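You operate a simulated robot arm through the tools that you are given. There is no shell and no other tool.

The job below is to be done with a simulated robot arm. You get a single attempt, and the scene is never put back.

## Task
Tip the water out of the soaked deep bowl and scour it clean.
Fine: tip it into the sink; put bowl and scourer back; then run the cold tap through the sink and turn it off. Set down upright: scourer. What is to be rubbed or washed off counts as gone when no trace of it is left.
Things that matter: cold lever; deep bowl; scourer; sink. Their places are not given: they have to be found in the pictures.

Only the result counts: the job must be done as asked and must still hold three seconds after the hand-in. Knocking over, shifting, dropping, spilling or breaking anything else fails it.

## Robot
A 7-joint arm with a two-finger parallel gripper, fixed in place. Base frame: the origin is on the floor under the middle of its stand, x ahead of it, y to its left, z up. Units: m, rad, N and s.
It reaches about 1.147 m from its shoulder. Its first joint turns from -2.897 to 2.897 rad. Payload 3.43 kg.
Tool frame: the origin (TCP) lies between the finger pads and is the grasp point; the fingertips stand 0.03 m ahead of it; z points along the fingers, y is the line along which they close. Largest opening 0.094 m; finger width 0.028, thickness 0.01; the body of the gripper, 0.05 by 0.096 m, starts 0.055 m behind the TCP.
Orientation is told as [roll, pitch, yaw] about the base's x, y, z axes, in that order, counted from this pose: with the fingers straight down and closing along the base's y, the tool's x points along the base's -x, its y along +y and its z along -z.

## Interface
- The arm moves only by the tool move_arm. Its arguments are lists of equal length, an entry for each row: "rot": the turn, a rotation vector about the base's x, y, z in rad, a list of three; "slide": the shift along the base's x, y, z in m, a list of three; "jaw": the closure in counts, from 0 (fully open) to 255 (shut). In form: {"rot": [[ax, ay, az], ...], "slide": [[dx, dy, dz], ...], "jaw": [jaw, ...]}. A call has 1 to 20 rows; each row shifts and turns the commanded pose from where the row before left it. A row lasts 0.2 s, in which the tool goes at most 0.05 m and 0.15 rad; a call with a longer step from one row to the next is refused whole, and so is a gripper value outside its range. A pose out of reach is approached as far as the arm can. The call stops where the force on the tool passes 40 N (or 10 N more than at its start, if that is more) or the arm is blocked; 0.2 s more then pass. The fingers move at their own pace (about 0.045 m/s each) and stop on an object; they squeeze with about 43 N. The grip force told is the motor's: it shows also when the fingers shut on nothing. Time passes only in rows, and 0.2 s behind the last, so rows that do not move let the fingers close. It gives the time, the measured TCP pose, the force on the tool (base axes), the opening and the grip force at its end, in the units of the frame above (readings bear some noise), with the torque about the TCP (base axes, N m) and any sound that the robot's microphone picked up.
- Cameras (640 x 400 px; columns grow to the right, rows downward): "scene" is fixed at [0.0516, -0.5007, 1.5019]; the picture's right is [0.76, -0.65, 0.00], its down [-0.35, -0.41, -0.85] and it looks along [0.55, 0.64, -0.53] (base axes); focal length 311 px, centre (320, 200). "wrist" rides on the gripper at [0.076, 0.014, -0.103] in the tool frame; the picture's right is [-0.18, 0.98, 0.00], its down [-0.75, -0.14, -0.64] and it looks along [-0.63, -0.12, 0.77] (tool axes); focal length 243 px, centre (320, 200).
- snapshot(camera): a new picture of that camera. It takes no simulated time.
- probe_pixels(camera, pixels): for up to 12 pixels [column, row] of the newest picture of that camera ("zoom" is the newest enlarged one), the place [x, y, z] in the base frame of the surface seen there, good to about 0.003 m. It takes no simulated time.
- inspect(camera, box): a new picture of the part [left, top, right, bottom] of that camera's present view, enlarged. It takes no simulated time.
- finish_job(): hands the job in; it is judged then, once.

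Open the gripper and draw the arm clear of the work before you hand the job in, unless the task says otherwise.

The tools are called after ">>>" by a JSON object that holds its "api" and its "payload". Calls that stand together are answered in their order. move_arm: Moves the arm, as the interface text tells. Its arguments: {"type":"object","properties":{"rot":{"type":"array","items":{"type":"array","items":{"type":"number"}}},"slide":{"type":"array","items":{"type":"array","items":{"type":"number"}}},"jaw":{"type":"array","items":{"type":"number"}}},"required":["rot","slide","jaw"]} The other tools are called the same way: snapshot (camera) takes a picture; probe_pixels (camera, pixels) gives the place of the surface under pixels of a picture; inspect (camera, box) takes an enlarged picture of a part of a camera's view; finish_job () hands the job in.

At the start:

```text
time_s: 0.0
position: [0.38, 0.3812, 1.2524]
tool_rot: [0.0, 0.0, 0.0]
force: [-0.2, -0.3, 0.3]
ft_torque: [-0.05, -0.01, -0.01]
finger_gap: 0.094
grip_force: 0.1
```

scene: 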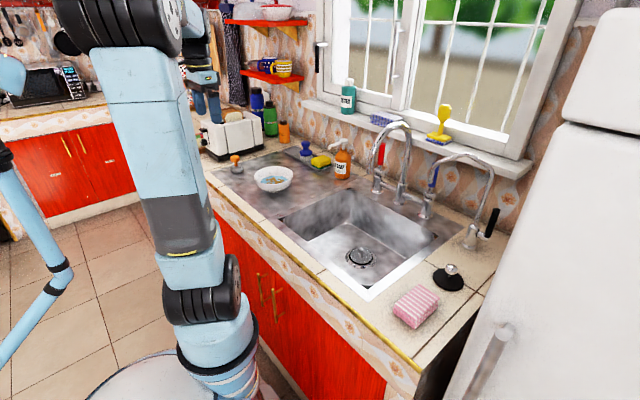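
wrist: 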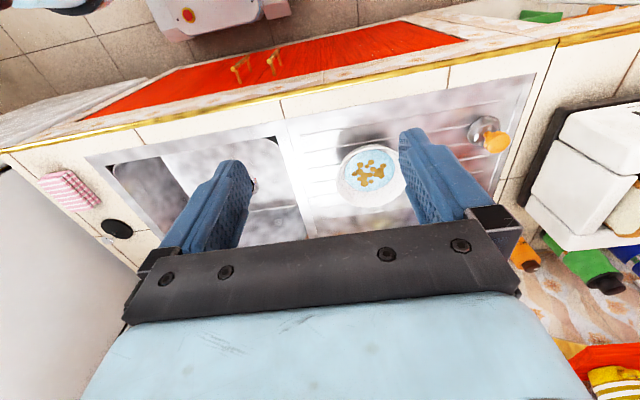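

The scene picture shows a bowl with water near (272,180), a sink near (355,235), taps near (375-440,170) and some candidate scourers (yellow sponge at (320,160), brush things at (237,162), (305,150)). I take enlarged views to identify them.

>>> {"api": "inspect", "payload": {"camera": "scene", "box": [200, 110, 360, 210]}}

>>> {"api": "inspect", "payload": {"camera": "scene", "box": [340, 100, 520, 212]}}

>>> {"api": "inspect", "payload": {"camera": "wrist", "box": [300, 100, 540, 250]}}

```text
4.00 times, centred on (280, 160) of scene
```

zoom: 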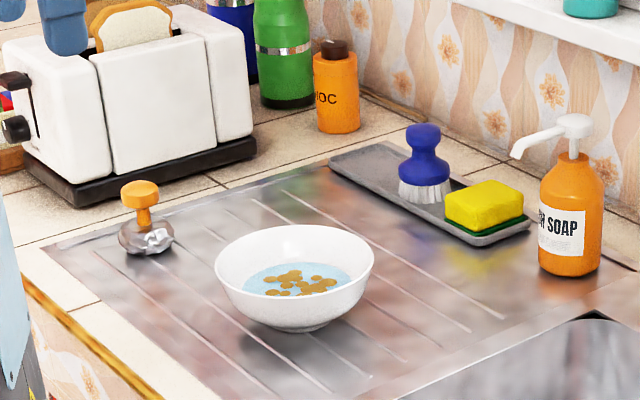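

```text
3.56 times, centred on (430, 156) of scene
```

zoom: 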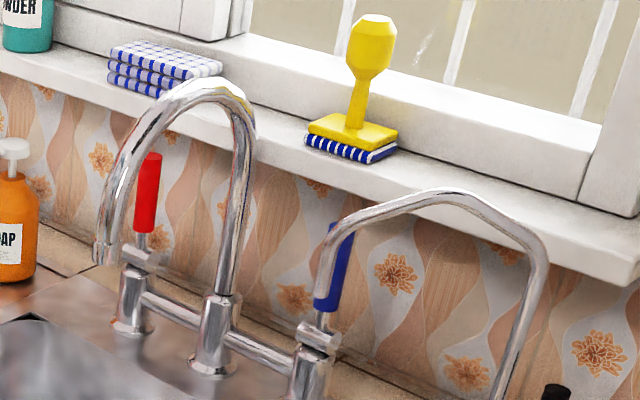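

```text
2.67 times, centred on (420, 175) of wrist
```

zoom: 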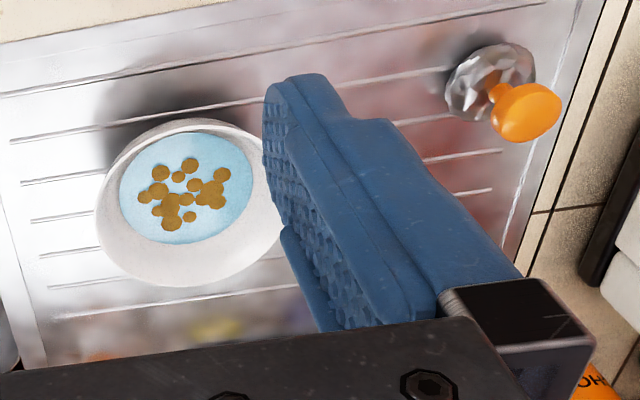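

The orange-handled steel-wool pad at scene (236,165) looks like the scourer; the bowl is at (272,180) holding water with brown residue; blue lever at (432,180) is cold. I probe places on these.

>>> {"api": "inspect", "payload": {"camera": "scene", "box": [200, 110, 360, 210]}}

>>> {"api": "probe_pixels", "payload": {"camera": "zoom", "pixels": [[140, 186], [141, 205], [146, 240], [150, 225], [216, 262], [375, 262], [294, 227], [295, 285], [300, 327], [292, 307], [250, 350], [385, 290]]}}

>>> {"api": "probe_pixels", "payload": {"camera": "scene", "pixels": [[285, 216], [372, 296], [345, 195], [448, 240], [360, 258], [320, 250], [400, 240], [340, 265], [433, 168], [430, 185], [428, 195], [424, 215]]}}

```text
4.00 times, centred on (280, 160) of scene
```

zoom: 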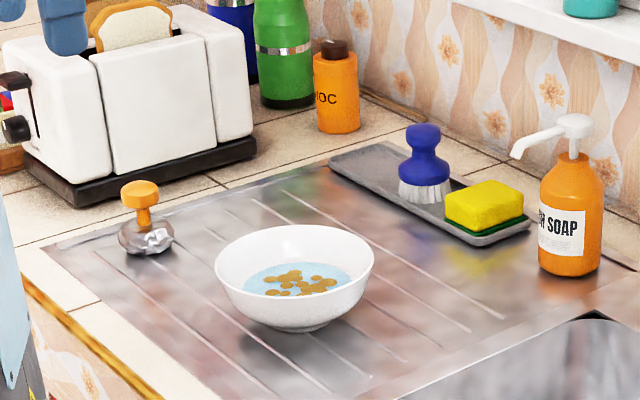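

```text
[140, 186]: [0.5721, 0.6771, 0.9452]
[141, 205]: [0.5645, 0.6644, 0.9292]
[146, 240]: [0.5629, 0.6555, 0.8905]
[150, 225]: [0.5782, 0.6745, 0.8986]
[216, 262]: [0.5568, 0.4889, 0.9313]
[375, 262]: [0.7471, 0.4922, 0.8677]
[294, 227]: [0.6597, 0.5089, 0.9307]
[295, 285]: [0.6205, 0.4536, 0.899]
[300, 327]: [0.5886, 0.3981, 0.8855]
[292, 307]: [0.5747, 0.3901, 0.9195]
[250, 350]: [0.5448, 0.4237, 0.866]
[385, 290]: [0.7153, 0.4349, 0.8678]
```

```text
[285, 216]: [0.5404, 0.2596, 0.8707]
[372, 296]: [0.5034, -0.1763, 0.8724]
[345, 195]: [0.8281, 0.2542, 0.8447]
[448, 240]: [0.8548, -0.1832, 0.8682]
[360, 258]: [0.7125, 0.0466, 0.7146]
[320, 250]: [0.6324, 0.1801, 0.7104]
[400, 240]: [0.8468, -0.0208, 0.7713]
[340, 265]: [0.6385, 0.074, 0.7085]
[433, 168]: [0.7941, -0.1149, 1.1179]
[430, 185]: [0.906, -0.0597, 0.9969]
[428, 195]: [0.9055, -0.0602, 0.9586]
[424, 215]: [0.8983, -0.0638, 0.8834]
```

Bowl rim is about centre (0.62,0.445), z≈0.93; sink floor z≈0.71. I probe the bowl and scourer from the wrist view and the tap from the scene zoom for better geometry.

>>> {"api": "inspect", "payload": {"camera": "wrist", "box": [300, 100, 540, 250]}}

>>> {"api": "probe_pixels", "payload": {"camera": "zoom", "pixels": [[97, 215], [270, 215], [190, 122], [180, 283], [130, 135], [245, 140], [120, 265], [185, 185], [150, 230], [525, 112], [485, 80], [470, 95]]}}

>>> {"api": "inspect", "payload": {"camera": "scene", "box": [360, 110, 520, 260]}}

```text
2.67 times, centred on (420, 175) of wrist
```

zoom: 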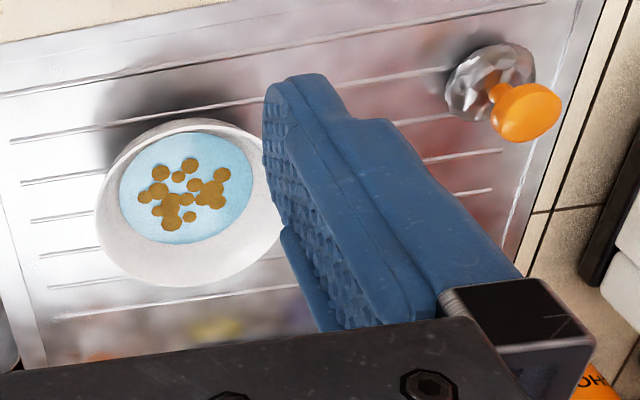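

```text
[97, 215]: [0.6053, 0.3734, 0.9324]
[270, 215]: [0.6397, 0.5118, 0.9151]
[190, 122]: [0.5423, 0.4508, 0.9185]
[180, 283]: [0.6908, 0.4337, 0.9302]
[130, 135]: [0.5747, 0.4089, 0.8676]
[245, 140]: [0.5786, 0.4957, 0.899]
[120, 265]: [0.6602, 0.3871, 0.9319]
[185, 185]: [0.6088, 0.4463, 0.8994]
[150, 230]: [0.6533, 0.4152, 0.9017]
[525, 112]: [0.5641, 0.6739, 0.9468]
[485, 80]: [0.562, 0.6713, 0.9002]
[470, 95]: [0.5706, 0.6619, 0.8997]
```

```text
2.67 times, centred on (440, 185) of scene
```

zoom: 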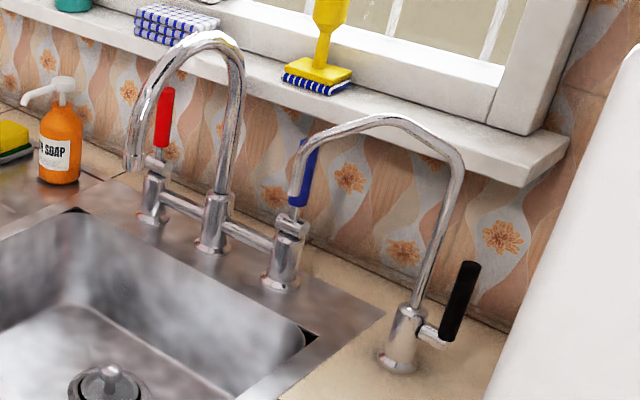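

The bowl rim fits a circle centred about (0.617, 0.448), R≈0.075, rim z≈0.932, water at z≈0.90. Now I probe the tap, spouts and neighbouring items in the zoom.

>>> {"api": "probe_pixels", "payload": {"camera": "zoom", "pixels": [[309, 145], [303, 175], [297, 203], [290, 222], [284, 250], [280, 280], [165, 95], [160, 140], [133, 165], [205, 38], [225, 130], [215, 220]]}}

>>> {"api": "probe_pixels", "payload": {"camera": "scene", "pixels": [[372, 172], [400, 125], [434, 192], [455, 157], [490, 165], [494, 222], [474, 228], [448, 272], [415, 305], [440, 125], [440, 142], [380, 120]]}}

>>> {"api": "inspect", "payload": {"camera": "scene", "box": [410, 150, 460, 220]}}

```text
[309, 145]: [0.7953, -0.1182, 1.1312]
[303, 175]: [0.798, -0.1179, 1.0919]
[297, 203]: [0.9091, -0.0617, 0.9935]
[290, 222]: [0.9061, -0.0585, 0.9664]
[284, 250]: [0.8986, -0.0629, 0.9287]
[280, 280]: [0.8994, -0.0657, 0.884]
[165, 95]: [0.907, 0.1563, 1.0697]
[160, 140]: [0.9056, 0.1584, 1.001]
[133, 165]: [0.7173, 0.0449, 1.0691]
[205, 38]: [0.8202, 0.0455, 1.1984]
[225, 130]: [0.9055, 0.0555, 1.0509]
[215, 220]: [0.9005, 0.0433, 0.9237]
```

```text
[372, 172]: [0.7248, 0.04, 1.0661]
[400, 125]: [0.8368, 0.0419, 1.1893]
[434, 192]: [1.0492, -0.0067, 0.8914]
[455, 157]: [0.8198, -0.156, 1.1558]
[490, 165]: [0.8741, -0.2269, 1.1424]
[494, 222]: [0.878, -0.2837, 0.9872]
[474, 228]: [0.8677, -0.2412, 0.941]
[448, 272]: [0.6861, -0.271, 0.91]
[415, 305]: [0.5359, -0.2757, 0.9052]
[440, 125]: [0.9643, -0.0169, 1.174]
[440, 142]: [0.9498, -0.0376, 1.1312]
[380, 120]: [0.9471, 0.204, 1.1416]
```

```text
5.71 times, centred on (435, 185) of scene
```

zoom: 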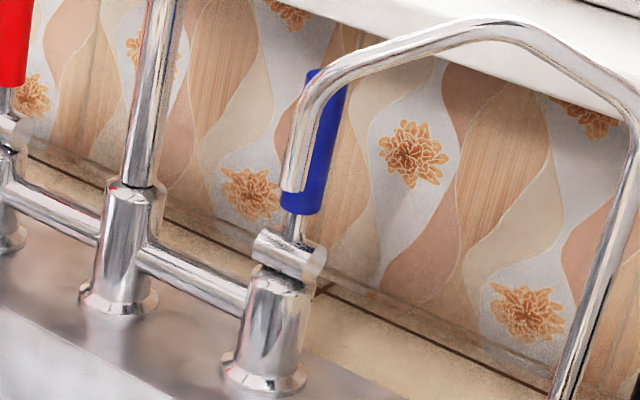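

The spout outlet is at about (0.717, 0.045, 1.06) over the sink and the blue lever stands at about (0.907,-0.06), z 0.97–1.08. I look at the sink's edges closely so I know where to pour.

>>> {"api": "inspect", "payload": {"camera": "scene", "box": [270, 180, 470, 305]}}

>>> {"api": "probe_pixels", "payload": {"camera": "zoom", "pixels": [[40, 110], [60, 140], [240, 40], [120, 75], [300, 310], [200, 230], [540, 195], [450, 260], [400, 130], [120, 150], [290, 245], [180, 180]]}}

>>> {"api": "snapshot", "payload": {"camera": "wrist"}}

>>> {"api": "probe_pixels", "payload": {"camera": "wrist", "pixels": [[110, 165], [150, 155], [275, 140], [285, 145], [305, 205], [302, 235], [160, 200], [255, 190], [180, 150], [270, 170], [487, 120], [495, 142]]}}

```text
3.20 times, centred on (370, 242) of scene
```

zoom: 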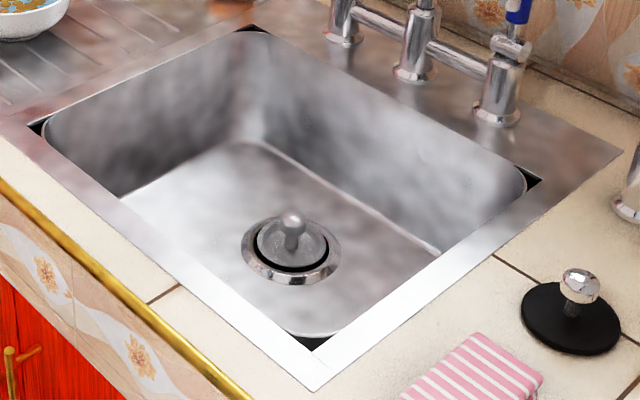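

```text
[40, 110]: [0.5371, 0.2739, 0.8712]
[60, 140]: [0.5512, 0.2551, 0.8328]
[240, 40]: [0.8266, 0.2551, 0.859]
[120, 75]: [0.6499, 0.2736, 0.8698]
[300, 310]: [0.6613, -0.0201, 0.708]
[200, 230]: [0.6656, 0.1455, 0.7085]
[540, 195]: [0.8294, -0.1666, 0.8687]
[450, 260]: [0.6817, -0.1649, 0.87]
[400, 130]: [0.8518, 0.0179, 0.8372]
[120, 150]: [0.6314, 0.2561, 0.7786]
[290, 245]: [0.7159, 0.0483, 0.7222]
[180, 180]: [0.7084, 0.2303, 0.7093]
```

```text
taken
```

wrist: 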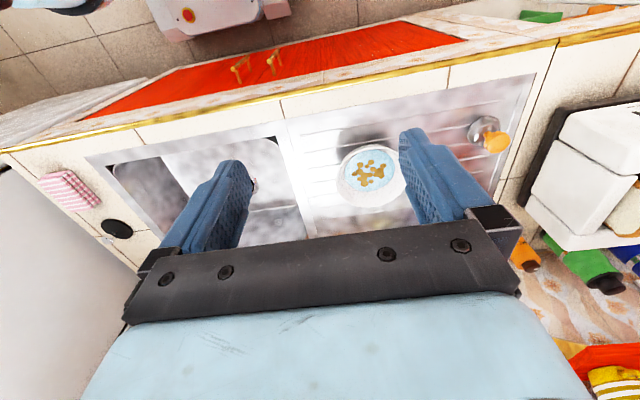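

```text
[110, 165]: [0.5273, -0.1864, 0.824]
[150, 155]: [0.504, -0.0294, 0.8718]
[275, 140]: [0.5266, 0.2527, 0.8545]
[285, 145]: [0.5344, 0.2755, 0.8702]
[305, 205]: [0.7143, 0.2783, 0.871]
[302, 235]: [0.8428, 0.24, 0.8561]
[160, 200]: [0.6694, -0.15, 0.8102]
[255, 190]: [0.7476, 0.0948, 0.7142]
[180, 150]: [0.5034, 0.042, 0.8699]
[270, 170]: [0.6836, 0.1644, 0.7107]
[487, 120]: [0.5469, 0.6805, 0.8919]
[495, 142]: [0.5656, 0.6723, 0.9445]
```

The basin spans about x 0.53–0.85, y −0.17–0.255, with floor at z 0.71, so pouring at y≈0.16 stays clear of the spout. First I rehearse the reach: I yaw the tool so its fingers close along x and move over the drainboard.

>>> {"api": "move_arm", "payload": {"rot": [[0, 0, 0.1428], [0, 0, 0.1428], [0, 0, 0.1428], [0, 0, 0.1428], [0, 0, 0.1428], [0, 0, 0.1428], [0, 0, 0.1428], [0, 0, 0.1428], [0, 0, 0.1428], [0, 0, 0.1428], [0, 0, 0.1428], [0, 0, 0]], "slide": [[0.02, -0.02, -0.01], [0.02, -0.02, -0.01], [0.02, -0.02, -0.01], [0.02, -0.02, -0.01], [0.02, -0.02, -0.01], [0.02, -0.02, -0.01], [0.02, -0.02, -0.01], [0.02, -0.02, -0.01], [0.02, -0.02, -0.01], [0.02, -0.02, -0.01], [0.02, -0.02, -0.01], [0, 0, 0]], "jaw": [0, 0, 0, 0, 0, 0, 0, 0, 0, 0, 0, 0]}}

```text
time_s: 2.6
position: [0.5984, 0.1619, 1.14]
tool_rot: [0.0, 0.001, 1.573]
force: [-0.4, 0.4, 0.4]
ft_torque: [0.01, 0.04, -0.03]
finger_gap: 0.0938
grip_force: 0.0
```

The arm followed the commanded pose well. Now I rehearse the pour tilt (about −1.9 rad about y) in free air above the sink.

>>> {"api": "move_arm", "payload": {"rot": [[0, -0.14, 0], [0, -0.14, 0], [0, -0.14, 0], [0, -0.14, 0], [0, -0.14, 0], [0, -0.14, 0], [0, -0.14, 0], [0, -0.14, 0], [0, -0.14, 0], [0, -0.14, 0], [0, -0.14, 0], [0, -0.14, 0], [0, -0.14, 0], [0, -0.14, 0]], "slide": [[0.005, 0, 0], [0.005, 0, 0], [0.005, 0, 0], [0.005, 0, 0], [0.005, 0, 0], [0.005, 0, 0], [0.005, 0, 0], [0.005, 0, 0], [0.005, 0, 0], [0.005, 0, 0], [0.005, 0, 0], [0.005, 0, 0], [0.005, 0, 0], [0.005, 0, 0]], "jaw": [0, 0, 0, 0, 0, 0, 0, 0, 0, 0, 0, 0, 0, 0]}}

>>> {"api": "snapshot", "payload": {"camera": "scene"}}

```text
time_s: 5.6
position: [0.6702, 0.1612, 1.1404]
tool_rot: [-1.962, -0.001, 1.573]
force: [-0.5, -0.6, -0.2]
ft_torque: [0.02, 0.02, 0.01]
finger_gap: 0.0939
grip_force: 0.1
```

```text
taken
```

scene: 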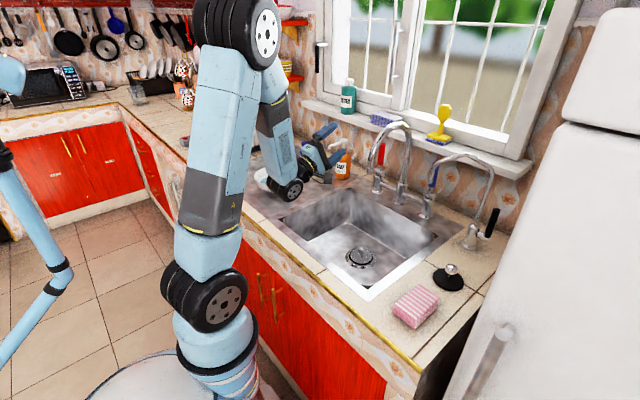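

The tilt is reachable. I probe the wrist's lowest parts near (293,190) to see how much room there is when lowering.

>>> {"api": "inspect", "payload": {"camera": "scene", "box": [230, 100, 390, 220]}}

>>> {"api": "probe_pixels", "payload": {"camera": "scene", "pixels": [[293, 193], [290, 200], [275, 188], [298, 185], [310, 170], [330, 140], [325, 165], [270, 130], [283, 170]]}}

```text
3.33 times, centred on (310, 160) of scene
```

zoom: 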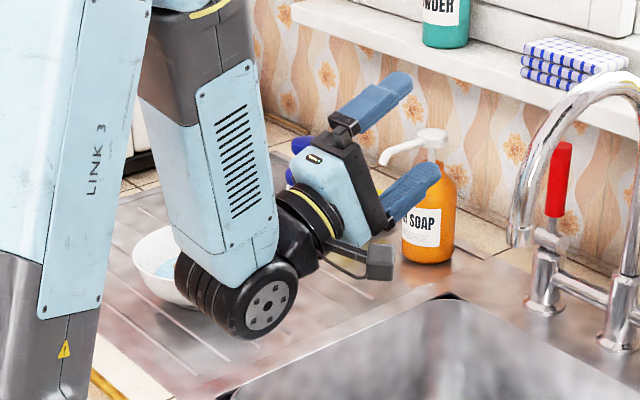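

```text
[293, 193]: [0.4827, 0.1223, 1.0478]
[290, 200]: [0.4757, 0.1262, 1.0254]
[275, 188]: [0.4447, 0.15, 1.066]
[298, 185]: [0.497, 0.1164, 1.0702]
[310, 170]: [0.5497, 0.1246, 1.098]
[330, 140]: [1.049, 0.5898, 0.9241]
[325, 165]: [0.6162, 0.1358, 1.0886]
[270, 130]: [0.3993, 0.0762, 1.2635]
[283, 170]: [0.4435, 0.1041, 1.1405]
```

At this tilt the wrist bottom is about 0.12 m below the TCP, so I'll keep the final tilt modest. I tilt back so the fingers lean to match the bowl wall (about +0.36 rad about y) and move over the bowl's far rim at z 1.14, jaw partly closed.

>>> {"api": "move_arm", "payload": {"rot": [[0, 0.145, 0], [0, 0.145, 0], [0, 0.145, 0], [0, 0.145, 0], [0, 0.145, 0], [0, 0.145, 0], [0, 0.145, 0], [0, 0.145, 0], [0, 0.145, 0], [0, 0.145, 0], [0, 0.145, 0], [0, 0.145, 0], [0, 0.145, 0], [0, 0.145, 0], [0, 0.145, 0], [0, 0.145, 0], [0, 0, 0]], "slide": [[0.002, 0.018, 0], [0.002, 0.018, 0], [0.002, 0.018, 0], [0.002, 0.018, 0], [0.002, 0.018, 0], [0.002, 0.018, 0], [0.002, 0.018, 0], [0.002, 0.018, 0], [0.002, 0.018, 0], [0.002, 0.018, 0], [0.002, 0.018, 0], [0.002, 0.018, 0], [0.002, 0.018, 0], [0.002, 0.018, 0], [0.002, 0.018, 0], [0.002, 0.017, 0], [0, 0, 0]], "jaw": [0, 0, 0, 0, 0, 0, 0, 0, 0, 0, 0, 0, 120, 120, 120, 120, 120]}}

>>> {"api": "snapshot", "payload": {"camera": "scene"}}

>>> {"api": "snapshot", "payload": {"camera": "wrist"}}

```text
time_s: 9.2
position: [0.7025, 0.4487, 1.1404]
tool_rot: [0.362, 0.0, 1.571]
force: [0.0, 0.6, -0.9]
ft_torque: [-0.03, 0.0, 0.0]
finger_gap: 0.0497
grip_force: 0.0
```

```text
taken
```

scene: 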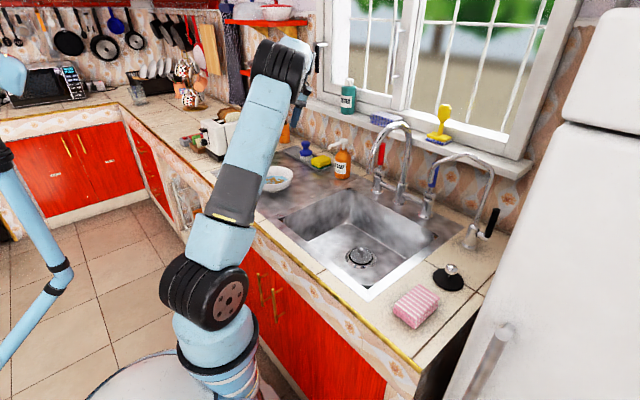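

```text
taken
```

wrist: 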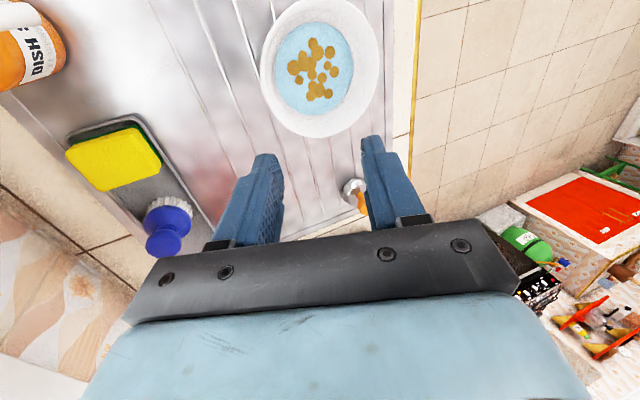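

The wrist view now looks at the bowl at (320,70). I probe several rim points and the neighbouring objects for a good fit.

>>> {"api": "probe_pixels", "payload": {"camera": "wrist", "pixels": [[264, 72], [282, 18], [300, 130], [345, 130], [372, 105], [378, 60], [268, 95], [285, 118], [290, 60], [318, 62], [330, 90], [350, 65]]}}

>>> {"api": "probe_pixels", "payload": {"camera": "wrist", "pixels": [[165, 240], [110, 155], [35, 50], [160, 150], [350, 190], [362, 202]]}}

>>> {"api": "inspect", "payload": {"camera": "wrist", "box": [240, 0, 400, 150]}}

```text
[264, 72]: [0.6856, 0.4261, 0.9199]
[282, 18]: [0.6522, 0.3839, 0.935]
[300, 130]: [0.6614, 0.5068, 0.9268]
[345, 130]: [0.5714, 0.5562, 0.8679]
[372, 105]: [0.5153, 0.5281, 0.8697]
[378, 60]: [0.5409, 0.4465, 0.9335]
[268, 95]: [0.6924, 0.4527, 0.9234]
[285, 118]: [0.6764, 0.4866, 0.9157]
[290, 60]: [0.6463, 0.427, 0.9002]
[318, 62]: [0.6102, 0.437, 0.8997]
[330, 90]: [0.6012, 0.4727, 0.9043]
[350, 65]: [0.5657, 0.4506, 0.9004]
```

```text
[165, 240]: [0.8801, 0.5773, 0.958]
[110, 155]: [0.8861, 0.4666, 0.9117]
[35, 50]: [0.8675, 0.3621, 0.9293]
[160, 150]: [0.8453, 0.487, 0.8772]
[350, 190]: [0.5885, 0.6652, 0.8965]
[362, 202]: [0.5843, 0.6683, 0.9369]
```

```text
2.67 times, centred on (320, 75) of wrist
```

zoom: 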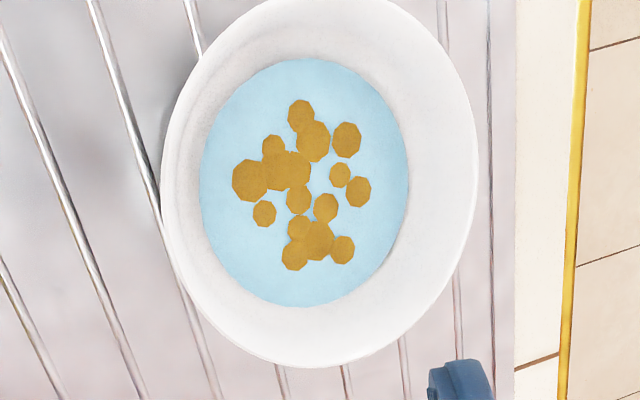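

The bowl centre comes out at (0.6165, 0.448), rim z≈0.935, wall leaning about 22°. I lower along the finger direction so that the far rim comes between the fingers at TCP (0.6865, 0.448, 0.926).

>>> {"api": "move_arm", "payload": {"rot": [[0, 0, 0], [0, 0, 0], [0, 0, 0], [0, 0, 0], [0, 0, 0], [0, 0, 0], [0, 0, 0], [0, 0, 0], [0, 0, 0], [0, 0, 0]], "slide": [[0.005, 0, -0.03], [0.005, 0, -0.03], [0.005, 0, -0.03], [0.0045, 0, -0.03], [-0.0071, 0, -0.0187], [-0.0071, 0, -0.0187], [-0.0071, 0, -0.0187], [-0.0071, 0, -0.0187], [-0.0071, 0, -0.0187], [0, 0, 0]], "jaw": [120, 120, 120, 120, 120, 120, 120, 120, 120, 120]}}

>>> {"api": "snapshot", "payload": {"camera": "scene"}}

>>> {"api": "snapshot", "payload": {"camera": "wrist"}}

```text
time_s: 11.4
position: [0.6853, 0.4478, 0.9271]
tool_rot: [0.362, 0.002, 1.57]
force: [0.2, 0.6, 0.5]
ft_torque: [0.01, -0.02, 0.0]
finger_gap: 0.0496
grip_force: 0.0
```

```text
taken
```

scene: 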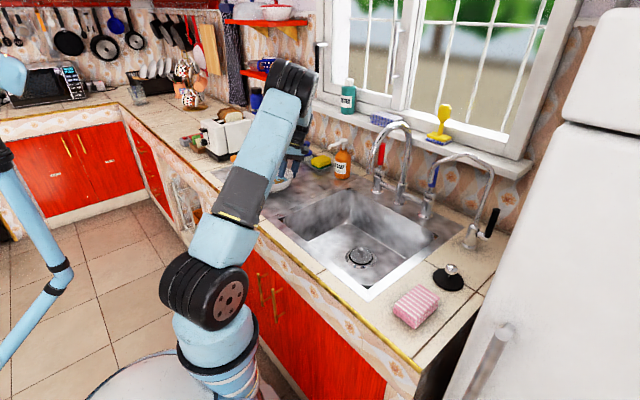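

```text
taken
```

wrist: 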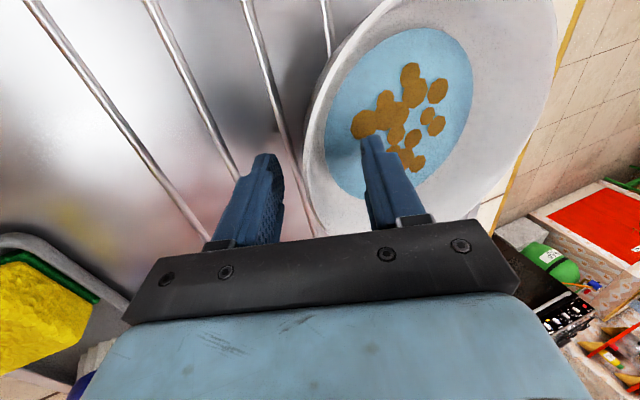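

The bowl's rim sits between the two fingers (rim at about (306,165) in the wrist view) with no contact force. I close the jaw.

>>> {"api": "move_arm", "payload": {"rot": [[0, 0, 0], [0, 0, 0], [0, 0, 0], [0, 0, 0], [0, 0, 0], [0, 0, 0]], "slide": [[0, 0, 0], [0, 0, 0], [0, 0, 0], [0, 0, 0], [0, 0, 0], [0, 0, 0]], "jaw": [160, 200, 255, 255, 255, 255]}}

>>> {"api": "snapshot", "payload": {"camera": "wrist"}}

```text
time_s: 12.8
position: [0.687, 0.4479, 0.9272]
tool_rot: [0.361, 0.0, 1.568]
force: [0.0, -0.2, -2.8]
ft_torque: [0.01, -0.19, -0.02]
finger_gap: 0.0084
grip_force: 42.3
```

```text
taken
```

wrist: 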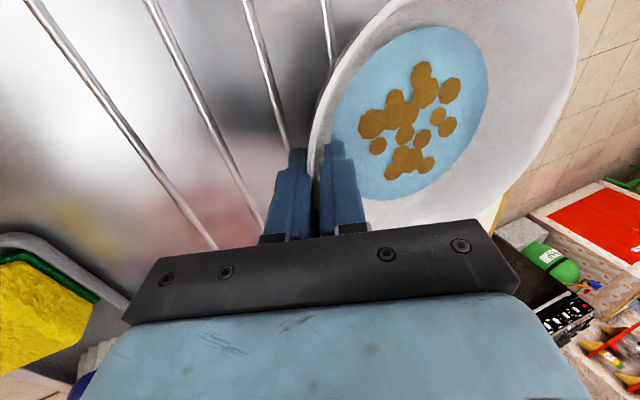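

The rim is held (gap 8.4 mm, grip 42 N). I lift slowly, 5 mm per row, and check.

>>> {"api": "move_arm", "payload": {"rot": [[0, 0, 0], [0, 0, 0], [0, 0, 0], [0, 0, 0], [0, 0, 0], [0, 0, 0], [0, 0, 0]], "slide": [[0, 0, 0.004], [0, 0, 0.006], [0, 0, 0.008], [0, 0, 0.01], [0, 0, 0.01], [0, 0, 0.01], [0, 0, 0]], "jaw": [255, 255, 255, 255, 255, 255, 255]}}

>>> {"api": "snapshot", "payload": {"camera": "wrist"}}

>>> {"api": "inspect", "payload": {"camera": "scene", "box": [230, 120, 350, 210]}}

```text
time_s: 14.4
position: [0.686, 0.4487, 0.975]
tool_rot: [0.362, 0.002, 1.572]
force: [0.1, -0.1, -3.0]
ft_torque: [-0.02, -0.21, 0.0]
finger_gap: 0.0084
grip_force: 42.8
```

```text
taken
```

wrist: 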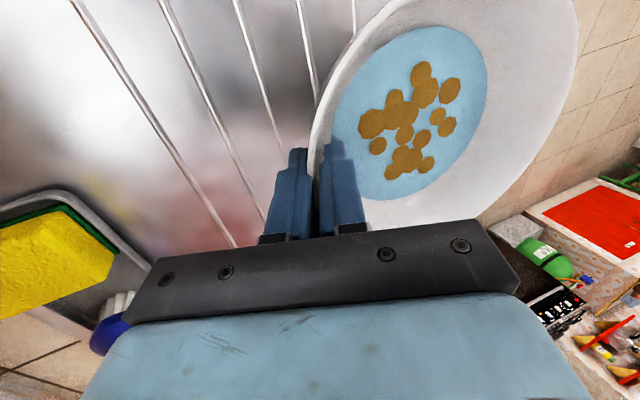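

```text
4.44 times, centred on (290, 165) of scene
```

zoom: 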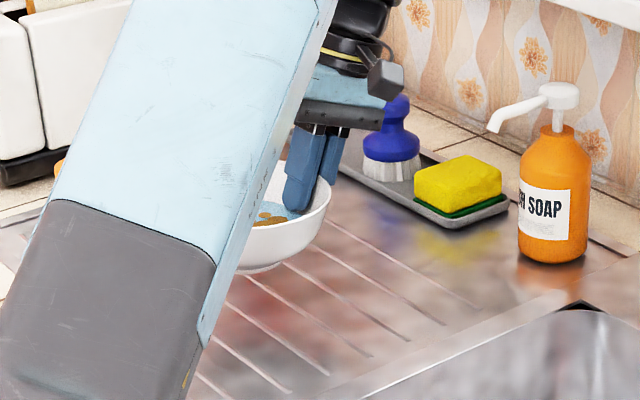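

The bowl is lifted and level (load about 3 N). I carry it gently in −y to over the sink at TCP (0.71, 0.17, 0.985).

>>> {"api": "move_arm", "payload": {"rot": [[0, 0, 0], [0, 0, 0], [0, 0, 0], [0, 0, 0], [0, 0, 0], [0, 0, 0], [0, 0, 0], [0, 0, 0], [0, 0, 0], [0, 0, 0], [0, 0, 0], [0, 0, 0], [0, 0, 0], [0, 0, 0], [0, 0, 0], [0, 0, 0], [0, 0, 0], [0, 0, 0], [0, 0, 0], [0, 0, 0]], "slide": [[0.001, -0.006, 0.002], [0.001, -0.01, 0.002], [0.001, -0.014, 0.002], [0.001, -0.016, 0.002], [0.002, -0.016, 0.002], [0.002, -0.016, 0], [0.002, -0.016, 0], [0.002, -0.016, 0], [0.002, -0.016, 0], [0.002, -0.016, 0], [0.002, -0.016, 0], [0.002, -0.016, 0], [0.001, -0.016, 0], [0.001, -0.016, 0], [0.001, -0.016, 0], [0.001, -0.016, 0], [0, -0.016, 0], [0, -0.014, 0], [0, -0.008, 0], [0, 0, 0]], "jaw": [255, 255, 255, 255, 255, 255, 255, 255, 255, 255, 255, 255, 255, 255, 255, 255, 255, 255, 255, 255]}}

>>> {"api": "snapshot", "payload": {"camera": "scene"}}

>>> {"api": "snapshot", "payload": {"camera": "wrist"}}

```text
time_s: 18.6
position: [0.7111, 0.1718, 0.9873]
tool_rot: [0.363, -0.001, 1.572]
force: [0.2, 0.3, -2.5]
ft_torque: [-0.02, -0.21, -0.01]
finger_gap: 0.0084
grip_force: 42.3
```

```text
taken
```

scene: 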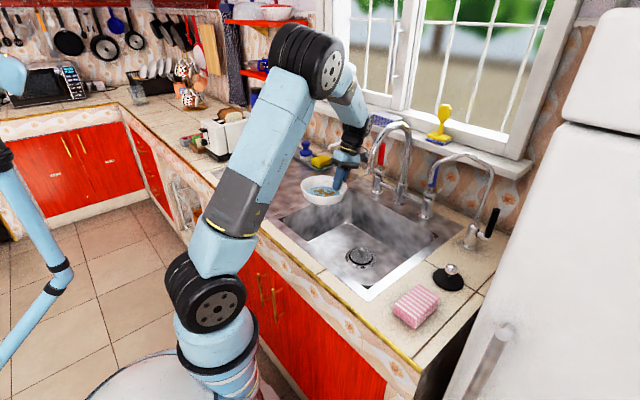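

```text
taken
```

wrist: 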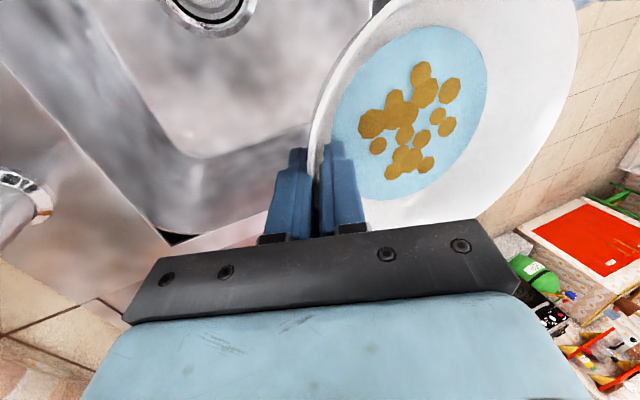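

The bowl is over the left part of the basin (scene (323,190)), spout clear. I shift slightly forward and down, then tilt the opening toward the robot so the near lip drops into the basin.

>>> {"api": "move_arm", "payload": {"rot": [[0, 0, 0], [0, 0, 0], [0, 0, 0], [0, -0.09, 0], [0, -0.1, 0], [0, -0.1, 0], [0, -0.1, 0], [0, -0.1, 0], [0, -0.1, 0], [0, -0.11, 0], [0, -0.11, 0], [0, -0.11, 0], [0, -0.12, 0], [0, -0.12, 0], [0, -0.12, 0], [0, -0.12, 0], [0, -0.12, 0], [0, -0.12, 0], [0, -0.12, 0], [0, 0, 0]], "slide": [[0.006, 0, -0.008], [0.008, 0, -0.01], [0.006, 0, -0.008], [0, 0, 0], [0, 0, 0], [0, 0, 0], [0, 0, 0], [0, 0, 0], [0, 0, 0], [0, 0, 0.002], [0, 0, 0.002], [-0.002, 0, 0.004], [-0.004, 0, 0.004], [-0.004, 0, 0.004], [-0.004, 0, 0.004], [-0.004, 0, 0.004], [-0.004, 0, 0.004], [-0.004, 0, 0.004], [-0.004, 0, 0.004], [0, 0, 0]], "jaw": [255, 255, 255, 255, 255, 255, 255, 255, 255, 255, 255, 255, 255, 255, 255, 255, 255, 255, 255, 255]}}

>>> {"api": "snapshot", "payload": {"camera": "scene"}}

>>> {"api": "snapshot", "payload": {"camera": "wrist"}}

```text
time_s: 22.8
position: [0.7006, 0.171, 0.9961]
tool_rot: [-1.399, 0.0, 1.57]
force: [-0.2, 0.6, -2.7]
ft_torque: [-0.02, 0.11, -0.03]
finger_gap: 0.0081
grip_force: 41.9
out of reach, approached as far as the arm can: row 13
```

```text
taken
```

scene: 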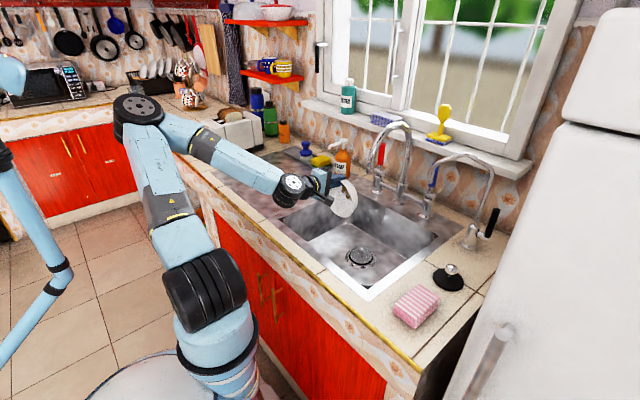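

```text
taken
```

wrist: 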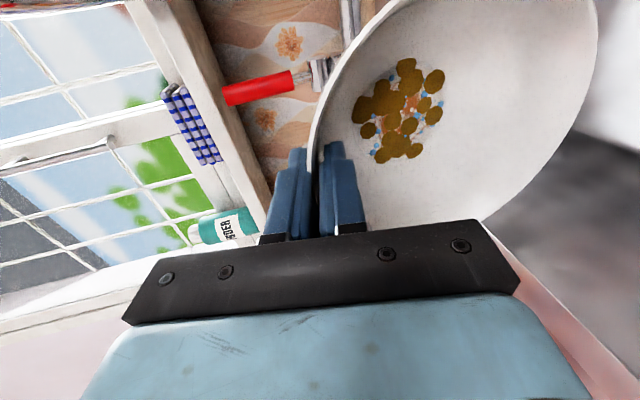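

The bowl is tilted about 101° and the water body is gone, though small blue drops appear among the stains at (400,110). I look closer at the bowl and sink.

>>> {"api": "inspect", "payload": {"camera": "wrist", "box": [310, 30, 510, 190]}}

>>> {"api": "inspect", "payload": {"camera": "scene", "box": [260, 150, 460, 300]}}

```text
2.50 times, centred on (410, 110) of wrist
```

zoom: 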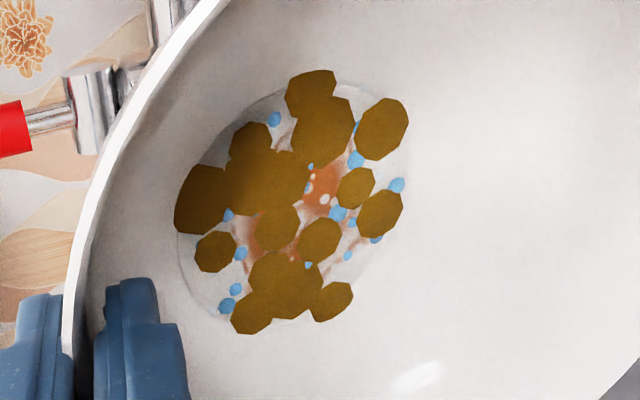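

```text
2.67 times, centred on (360, 225) of scene
```

zoom: 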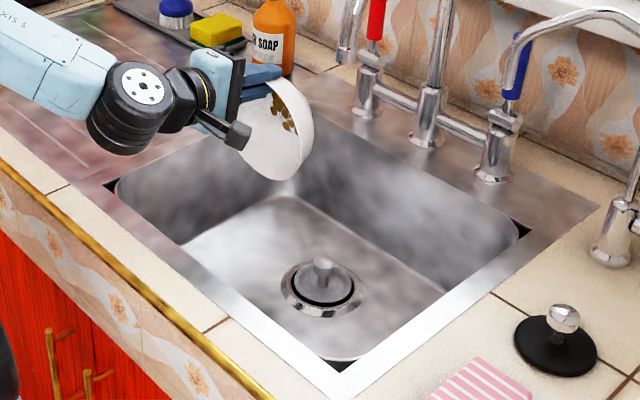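

The water went into the sink; small droplets still cling around the stains. I tilt a little further and wait to see whether they drain.

>>> {"api": "move_arm", "payload": {"rot": [[0, -0.1, 0], [0, -0.1, 0], [0, -0.1, 0], [0, 0, 0], [0, 0, 0], [0, 0, 0], [0, 0, 0], [0, 0, 0], [0, 0, 0], [0, 0, 0], [0, 0, 0], [0, 0, 0]], "slide": [[-0.003, 0, 0.007], [-0.003, 0, 0.007], [-0.003, 0, 0.007], [0, 0, 0], [0, 0, 0], [0, 0, 0], [0, 0, 0], [0, 0, 0], [0, 0, 0], [0, 0, 0], [0, 0, 0], [0, 0, 0]], "jaw": [255, 255, 255, 255, 255, 255, 255, 255, 255, 255, 255, 255]}}

>>> {"api": "inspect", "payload": {"camera": "wrist", "box": [310, 30, 510, 190]}}

>>> {"api": "inspect", "payload": {"camera": "scene", "box": [260, 150, 460, 300]}}

```text
time_s: 25.4
position: [0.6912, 0.172, 1.0158]
tool_rot: [-1.697, 0.0, 1.571]
force: [0.3, -0.4, -2.9]
ft_torque: [0.0, 0.14, -0.01]
finger_gap: 0.0081
grip_force: 42.2
```

```text
2.50 times, centred on (410, 110) of wrist
```

zoom: 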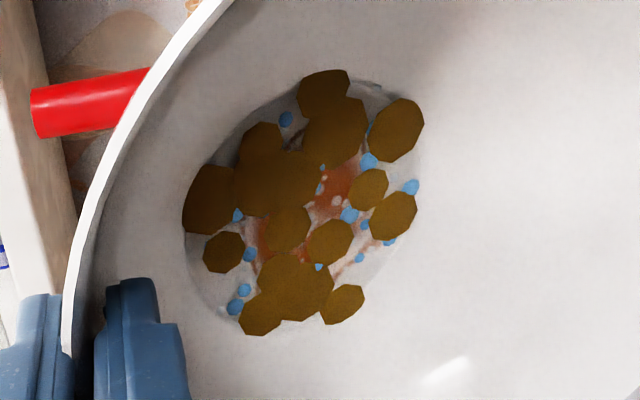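

```text
2.67 times, centred on (360, 225) of scene
```

zoom: 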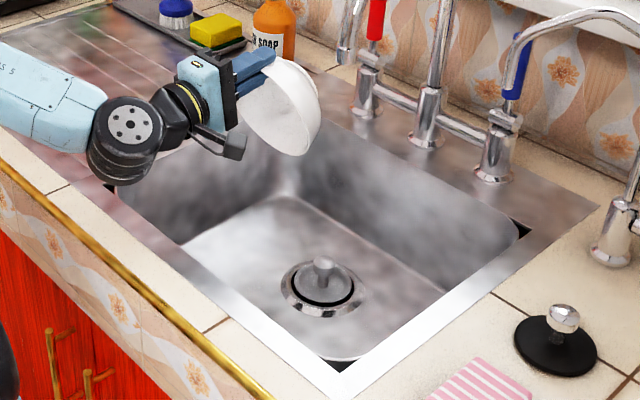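

The droplets stay put, so they look like a printed motif or film to be scoured off; the water itself is out. I tilt the bowl back upright over the sink along the reverse path.

>>> {"api": "move_arm", "payload": {"rot": [[0, 0.12, 0], [0, 0.12, 0], [0, 0.12, 0], [0, 0.12, 0], [0, 0.12, 0], [0, 0.12, 0], [0, 0.12, 0], [0, 0.12, 0], [0, 0.12, 0], [0, 0.12, 0], [0, 0.12, 0], [0, 0.12, 0], [0, 0.12, 0], [0, 0.12, 0], [0, 0.12, 0], [0, 0.12, 0], [0, 0.14, 0], [0, 0, 0]], "slide": [[0.001, 0, 0], [0.001, 0, 0], [0.001, 0, 0], [0.001, 0, 0], [0.001, 0, 0], [0.001, 0, 0], [0.001, 0, 0], [0.001, 0, 0], [0.001, 0, 0], [0.001, 0, 0], [0.001, 0, 0], [0.001, 0, 0], [0.001, 0, 0], [0.001, 0, 0], [0.001, 0, 0], [0.001, 0, 0], [0.001, 0, 0], [0, 0, 0]], "jaw": [255, 255, 255, 255, 255, 255, 255, 255, 255, 255, 255, 255, 255, 255, 255, 255, 255, 255]}}

>>> {"api": "snapshot", "payload": {"camera": "scene"}}

>>> {"api": "snapshot", "payload": {"camera": "wrist"}}

```text
time_s: 29.2
position: [0.7077, 0.1725, 1.0164]
tool_rot: [0.361, -0.002, 1.57]
force: [0.2, -0.4, -2.9]
ft_torque: [0.01, -0.19, 0.03]
finger_gap: 0.0083
grip_force: 42.1
```

```text
taken
```

scene: 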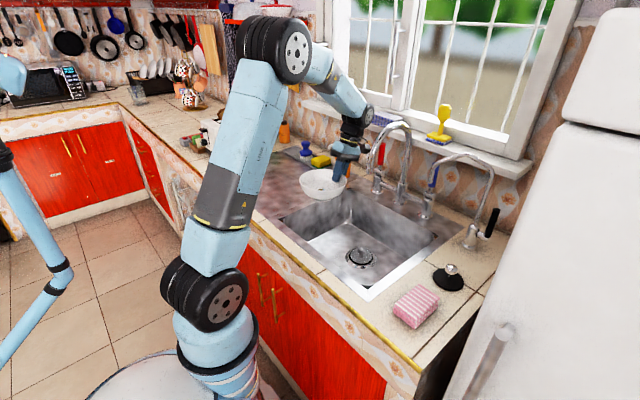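

```text
taken
```

wrist: 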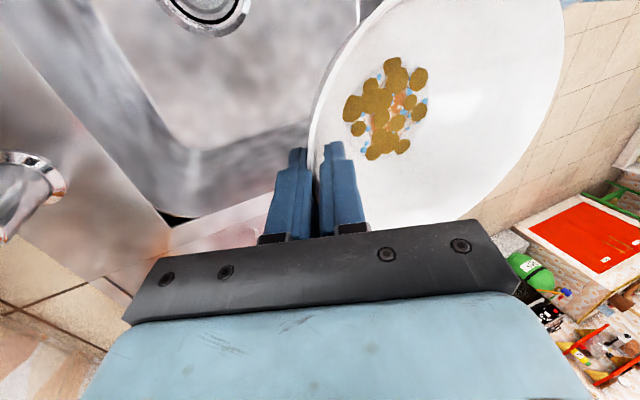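

The bowl is upright again and empty, stains only on its floor. I carry it back toward its place, TCP (0.687, 0.448, 0.975).

>>> {"api": "move_arm", "payload": {"rot": [[0, 0, 0], [0, 0, 0], [0, 0, 0], [0, 0, 0], [0, 0, 0], [0, 0, 0], [0, 0, 0], [0, 0, 0], [0, 0, 0], [0, 0, 0], [0, 0, 0], [0, 0, 0], [0, 0, 0], [0, 0, 0]], "slide": [[-0.001, 0.0155, 0], [-0.002, 0.024, 0], [-0.002, 0.024, 0], [-0.002, 0.024, 0], [-0.002, 0.024, 0], [-0.002, 0.024, 0], [-0.002, 0.024, 0], [-0.002, 0.024, -0.005], [-0.002, 0.024, -0.007], [-0.002, 0.024, -0.007], [-0.001, 0.024, -0.007], [-0.001, 0.02, -0.007], [0, 0, -0.008], [0, 0, 0]], "jaw": [255, 255, 255, 255, 255, 255, 255, 255, 255, 255, 255, 255, 255, 255]}}

```text
time_s: 32.2
position: [0.6881, 0.4469, 0.9754]
tool_rot: [0.362, 0.0, 1.571]
force: [0.1, -0.2, -2.7]
ft_torque: [-0.01, -0.17, 0.0]
finger_gap: 0.0082
grip_force: 42.3
```

Load and pose are steady, right above the bowl's original spot. I lower slowly to z≈0.927, where it stood before.

>>> {"api": "move_arm", "payload": {"rot": [[0, 0, 0], [0, 0, 0], [0, 0, 0], [0, 0, 0], [0, 0, 0], [0, 0, 0], [0, 0, 0], [0, 0, 0], [0, 0, 0], [0, 0, 0]], "slide": [[-0.001, 0.001, -0.008], [0, 0, -0.008], [0, 0, -0.008], [0, 0, -0.008], [0, 0, -0.006], [0, 0, -0.004], [0, 0, -0.003], [0, 0, -0.002], [0, 0, -0.001], [0, 0, 0]], "jaw": [255, 255, 255, 255, 255, 255, 255, 255, 255, 255]}}

>>> {"api": "inspect", "payload": {"camera": "scene", "box": [230, 120, 350, 210]}}

>>> {"api": "snapshot", "payload": {"camera": "wrist"}}

```text
time_s: 34.4
position: [0.6878, 0.4483, 0.9277]
tool_rot: [0.363, 0.001, 1.571]
force: [4.0, 0.1, 9.2]
ft_torque: [0.03, 0.02, 0.02]
finger_gap: 0.0082
grip_force: 42.5
```

```text
4.44 times, centred on (290, 165) of scene
```

zoom: 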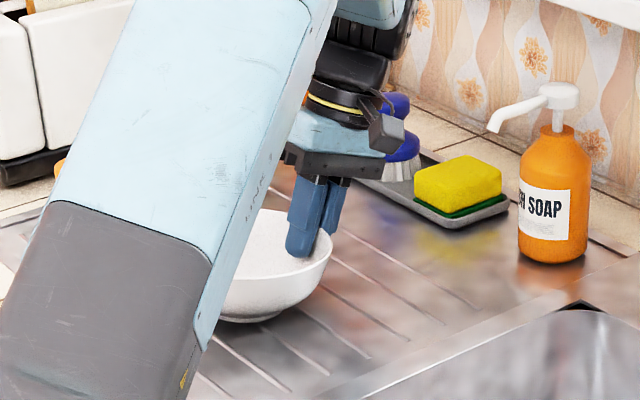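

```text
taken
```

wrist: 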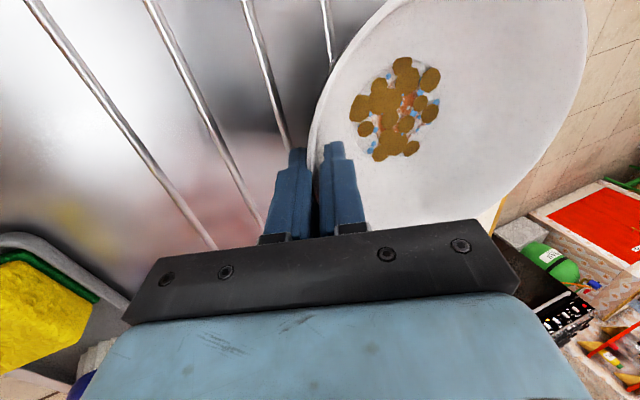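

The bowl stands on the board (9 N upward reaction). I open the jaw to the earlier half-open gap and withdraw along the finger axis.

>>> {"api": "move_arm", "payload": {"rot": [[0, 0, 0], [0, 0, 0], [0, 0, 0], [0, 0, 0], [0, 0, 0], [0, 0, 0], [0, 0, 0], [0, 0, 0], [0, 0, 0], [0, 0, 0], [0, 0, 0]], "slide": [[0, 0, 0.001], [0, 0, 0], [0, 0, 0], [0, 0, 0], [0.0035, 0, 0.0093], [0.0071, 0, 0.0187], [0.0071, 0, 0.0187], [0.0071, 0, 0.0187], [0.0071, 0, 0.0187], [0, 0, 0.03], [0, 0, 0.03]], "jaw": [215, 180, 120, 120, 120, 120, 120, 120, 120, 120, 120]}}

>>> {"api": "snapshot", "payload": {"camera": "wrist"}}

>>> {"api": "inspect", "payload": {"camera": "scene", "box": [230, 120, 350, 210]}}

```text
time_s: 36.8
position: [0.719, 0.4483, 1.0713]
tool_rot: [0.364, 0.0, 1.57]
force: [-0.4, 0.3, -0.7]
ft_torque: [-0.01, 0.0, 0.02]
finger_gap: 0.05
grip_force: 0.1
```

```text
taken
```

wrist: 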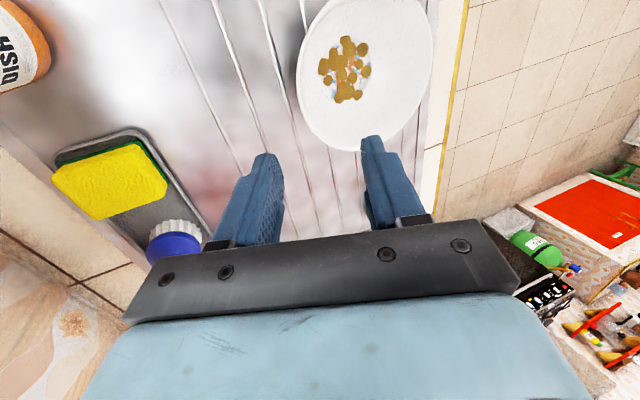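

```text
4.44 times, centred on (290, 165) of scene
```

zoom: 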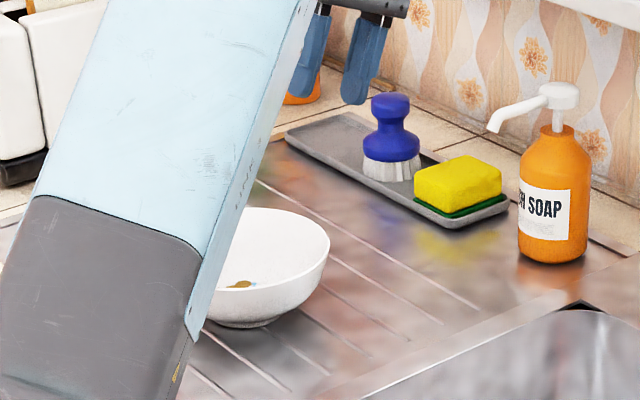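

The bowl stands free. I probe its rim, floor and the stained patch to check its place and depth.

>>> {"api": "probe_pixels", "payload": {"camera": "wrist", "pixels": [[302, 60], [305, 95], [330, 140], [320, 20], [432, 40], [425, 80], [345, 40], [345, 100], [322, 65], [368, 68], [345, 68], [335, 85]]}}

>>> {"api": "inspect", "payload": {"camera": "wrist", "box": [290, 0, 450, 160]}}

```text
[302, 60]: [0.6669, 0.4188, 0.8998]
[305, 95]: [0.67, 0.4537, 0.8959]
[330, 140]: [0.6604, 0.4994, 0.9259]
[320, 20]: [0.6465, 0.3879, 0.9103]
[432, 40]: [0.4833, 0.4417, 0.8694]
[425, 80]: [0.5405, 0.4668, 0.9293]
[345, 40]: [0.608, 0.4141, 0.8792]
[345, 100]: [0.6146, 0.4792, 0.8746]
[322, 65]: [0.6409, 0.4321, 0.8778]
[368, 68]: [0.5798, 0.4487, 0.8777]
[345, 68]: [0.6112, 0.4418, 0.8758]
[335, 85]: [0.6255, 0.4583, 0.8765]
```

```text
2.50 times, centred on (370, 80) of wrist
```

zoom: 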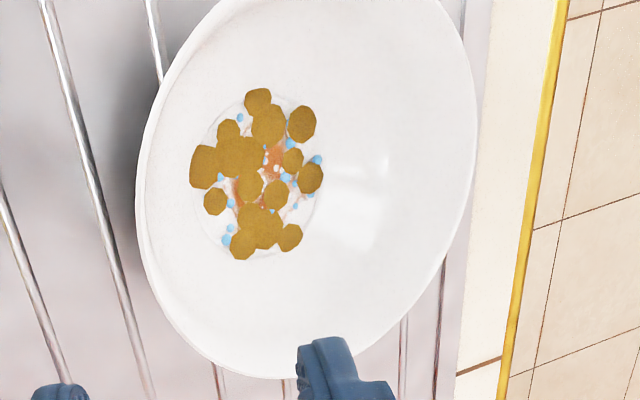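

The flower motif is printed inside; stains cover roughly x 0.58–0.645, y 0.41–0.48 at floor z≈0.876. Next I set the tool vertical and move to view the scourer near (0.57, 0.67).

>>> {"api": "move_arm", "payload": {"rot": [[0, -0.1207, 0], [0, -0.1207, 0], [0, -0.1207, 0], [0, 0, 0], [0, 0, 0], [0, 0, 0]], "slide": [[-0.02, 0.02, 0.02], [-0.03, 0.03, 0.02], [-0.03, 0.03, 0.02], [-0.03, 0.03, 0.01], [-0.03, 0.03, 0], [-0.009, 0.01, 0]], "jaw": [60, 0, 0, 0, 0, 0]}}

>>> {"api": "snapshot", "payload": {"camera": "wrist"}}

>>> {"api": "snapshot", "payload": {"camera": "scene"}}

```text
time_s: 38.2
position: [0.5687, 0.5985, 1.1446]
tool_rot: [0.0, 0.001, 1.571]
force: [0.3, -1.2, -0.3]
ft_torque: [0.02, 0.01, -0.02]
finger_gap: 0.094
grip_force: 0.0
```

```text
taken
```

wrist: 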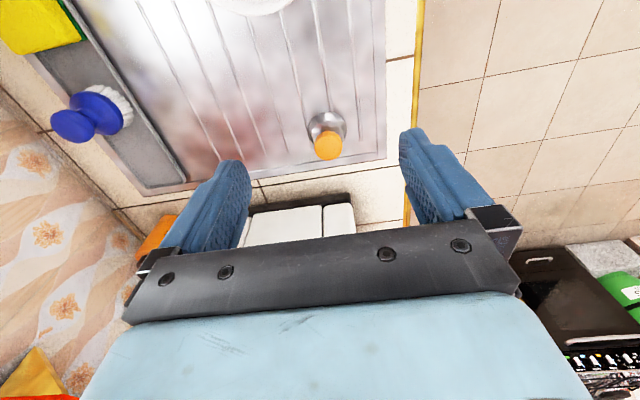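

```text
taken
```

scene: 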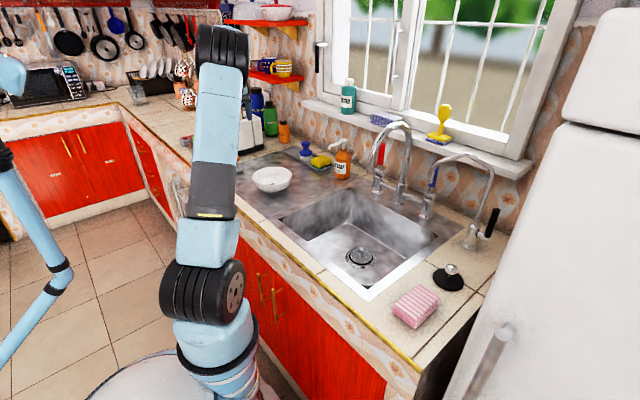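

The scourer is at wrist (327,135), its orange knob toward the fingers. I zoom in and probe it and the toaster behind.

>>> {"api": "inspect", "payload": {"camera": "wrist", "box": [270, 80, 390, 230]}}

>>> {"api": "probe_pixels", "payload": {"camera": "zoom", "pixels": [[152, 175], [152, 160], [125, 175], [180, 175], [152, 205], [130, 110], [180, 120], [120, 130], [150, 90], [100, 340], [200, 340], [150, 300]]}}

```text
2.67 times, centred on (330, 155) of wrist
```

zoom: 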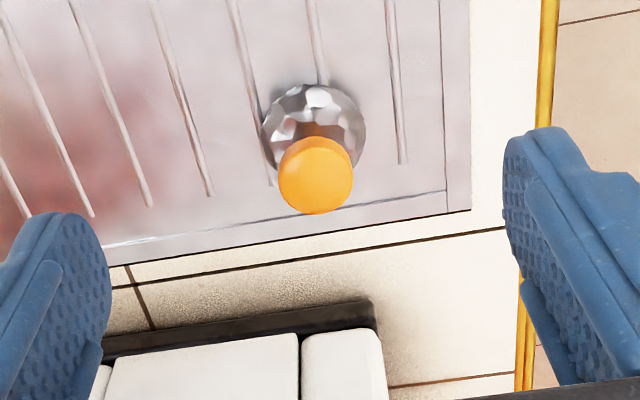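

```text
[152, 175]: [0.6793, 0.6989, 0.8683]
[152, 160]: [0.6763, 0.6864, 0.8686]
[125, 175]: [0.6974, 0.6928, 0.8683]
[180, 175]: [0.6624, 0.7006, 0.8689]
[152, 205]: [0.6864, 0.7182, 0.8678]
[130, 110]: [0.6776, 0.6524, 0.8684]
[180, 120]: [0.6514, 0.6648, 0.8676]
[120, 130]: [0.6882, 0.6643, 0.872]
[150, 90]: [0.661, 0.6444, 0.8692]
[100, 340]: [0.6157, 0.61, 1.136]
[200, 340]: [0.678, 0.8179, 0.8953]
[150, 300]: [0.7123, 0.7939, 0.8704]
```

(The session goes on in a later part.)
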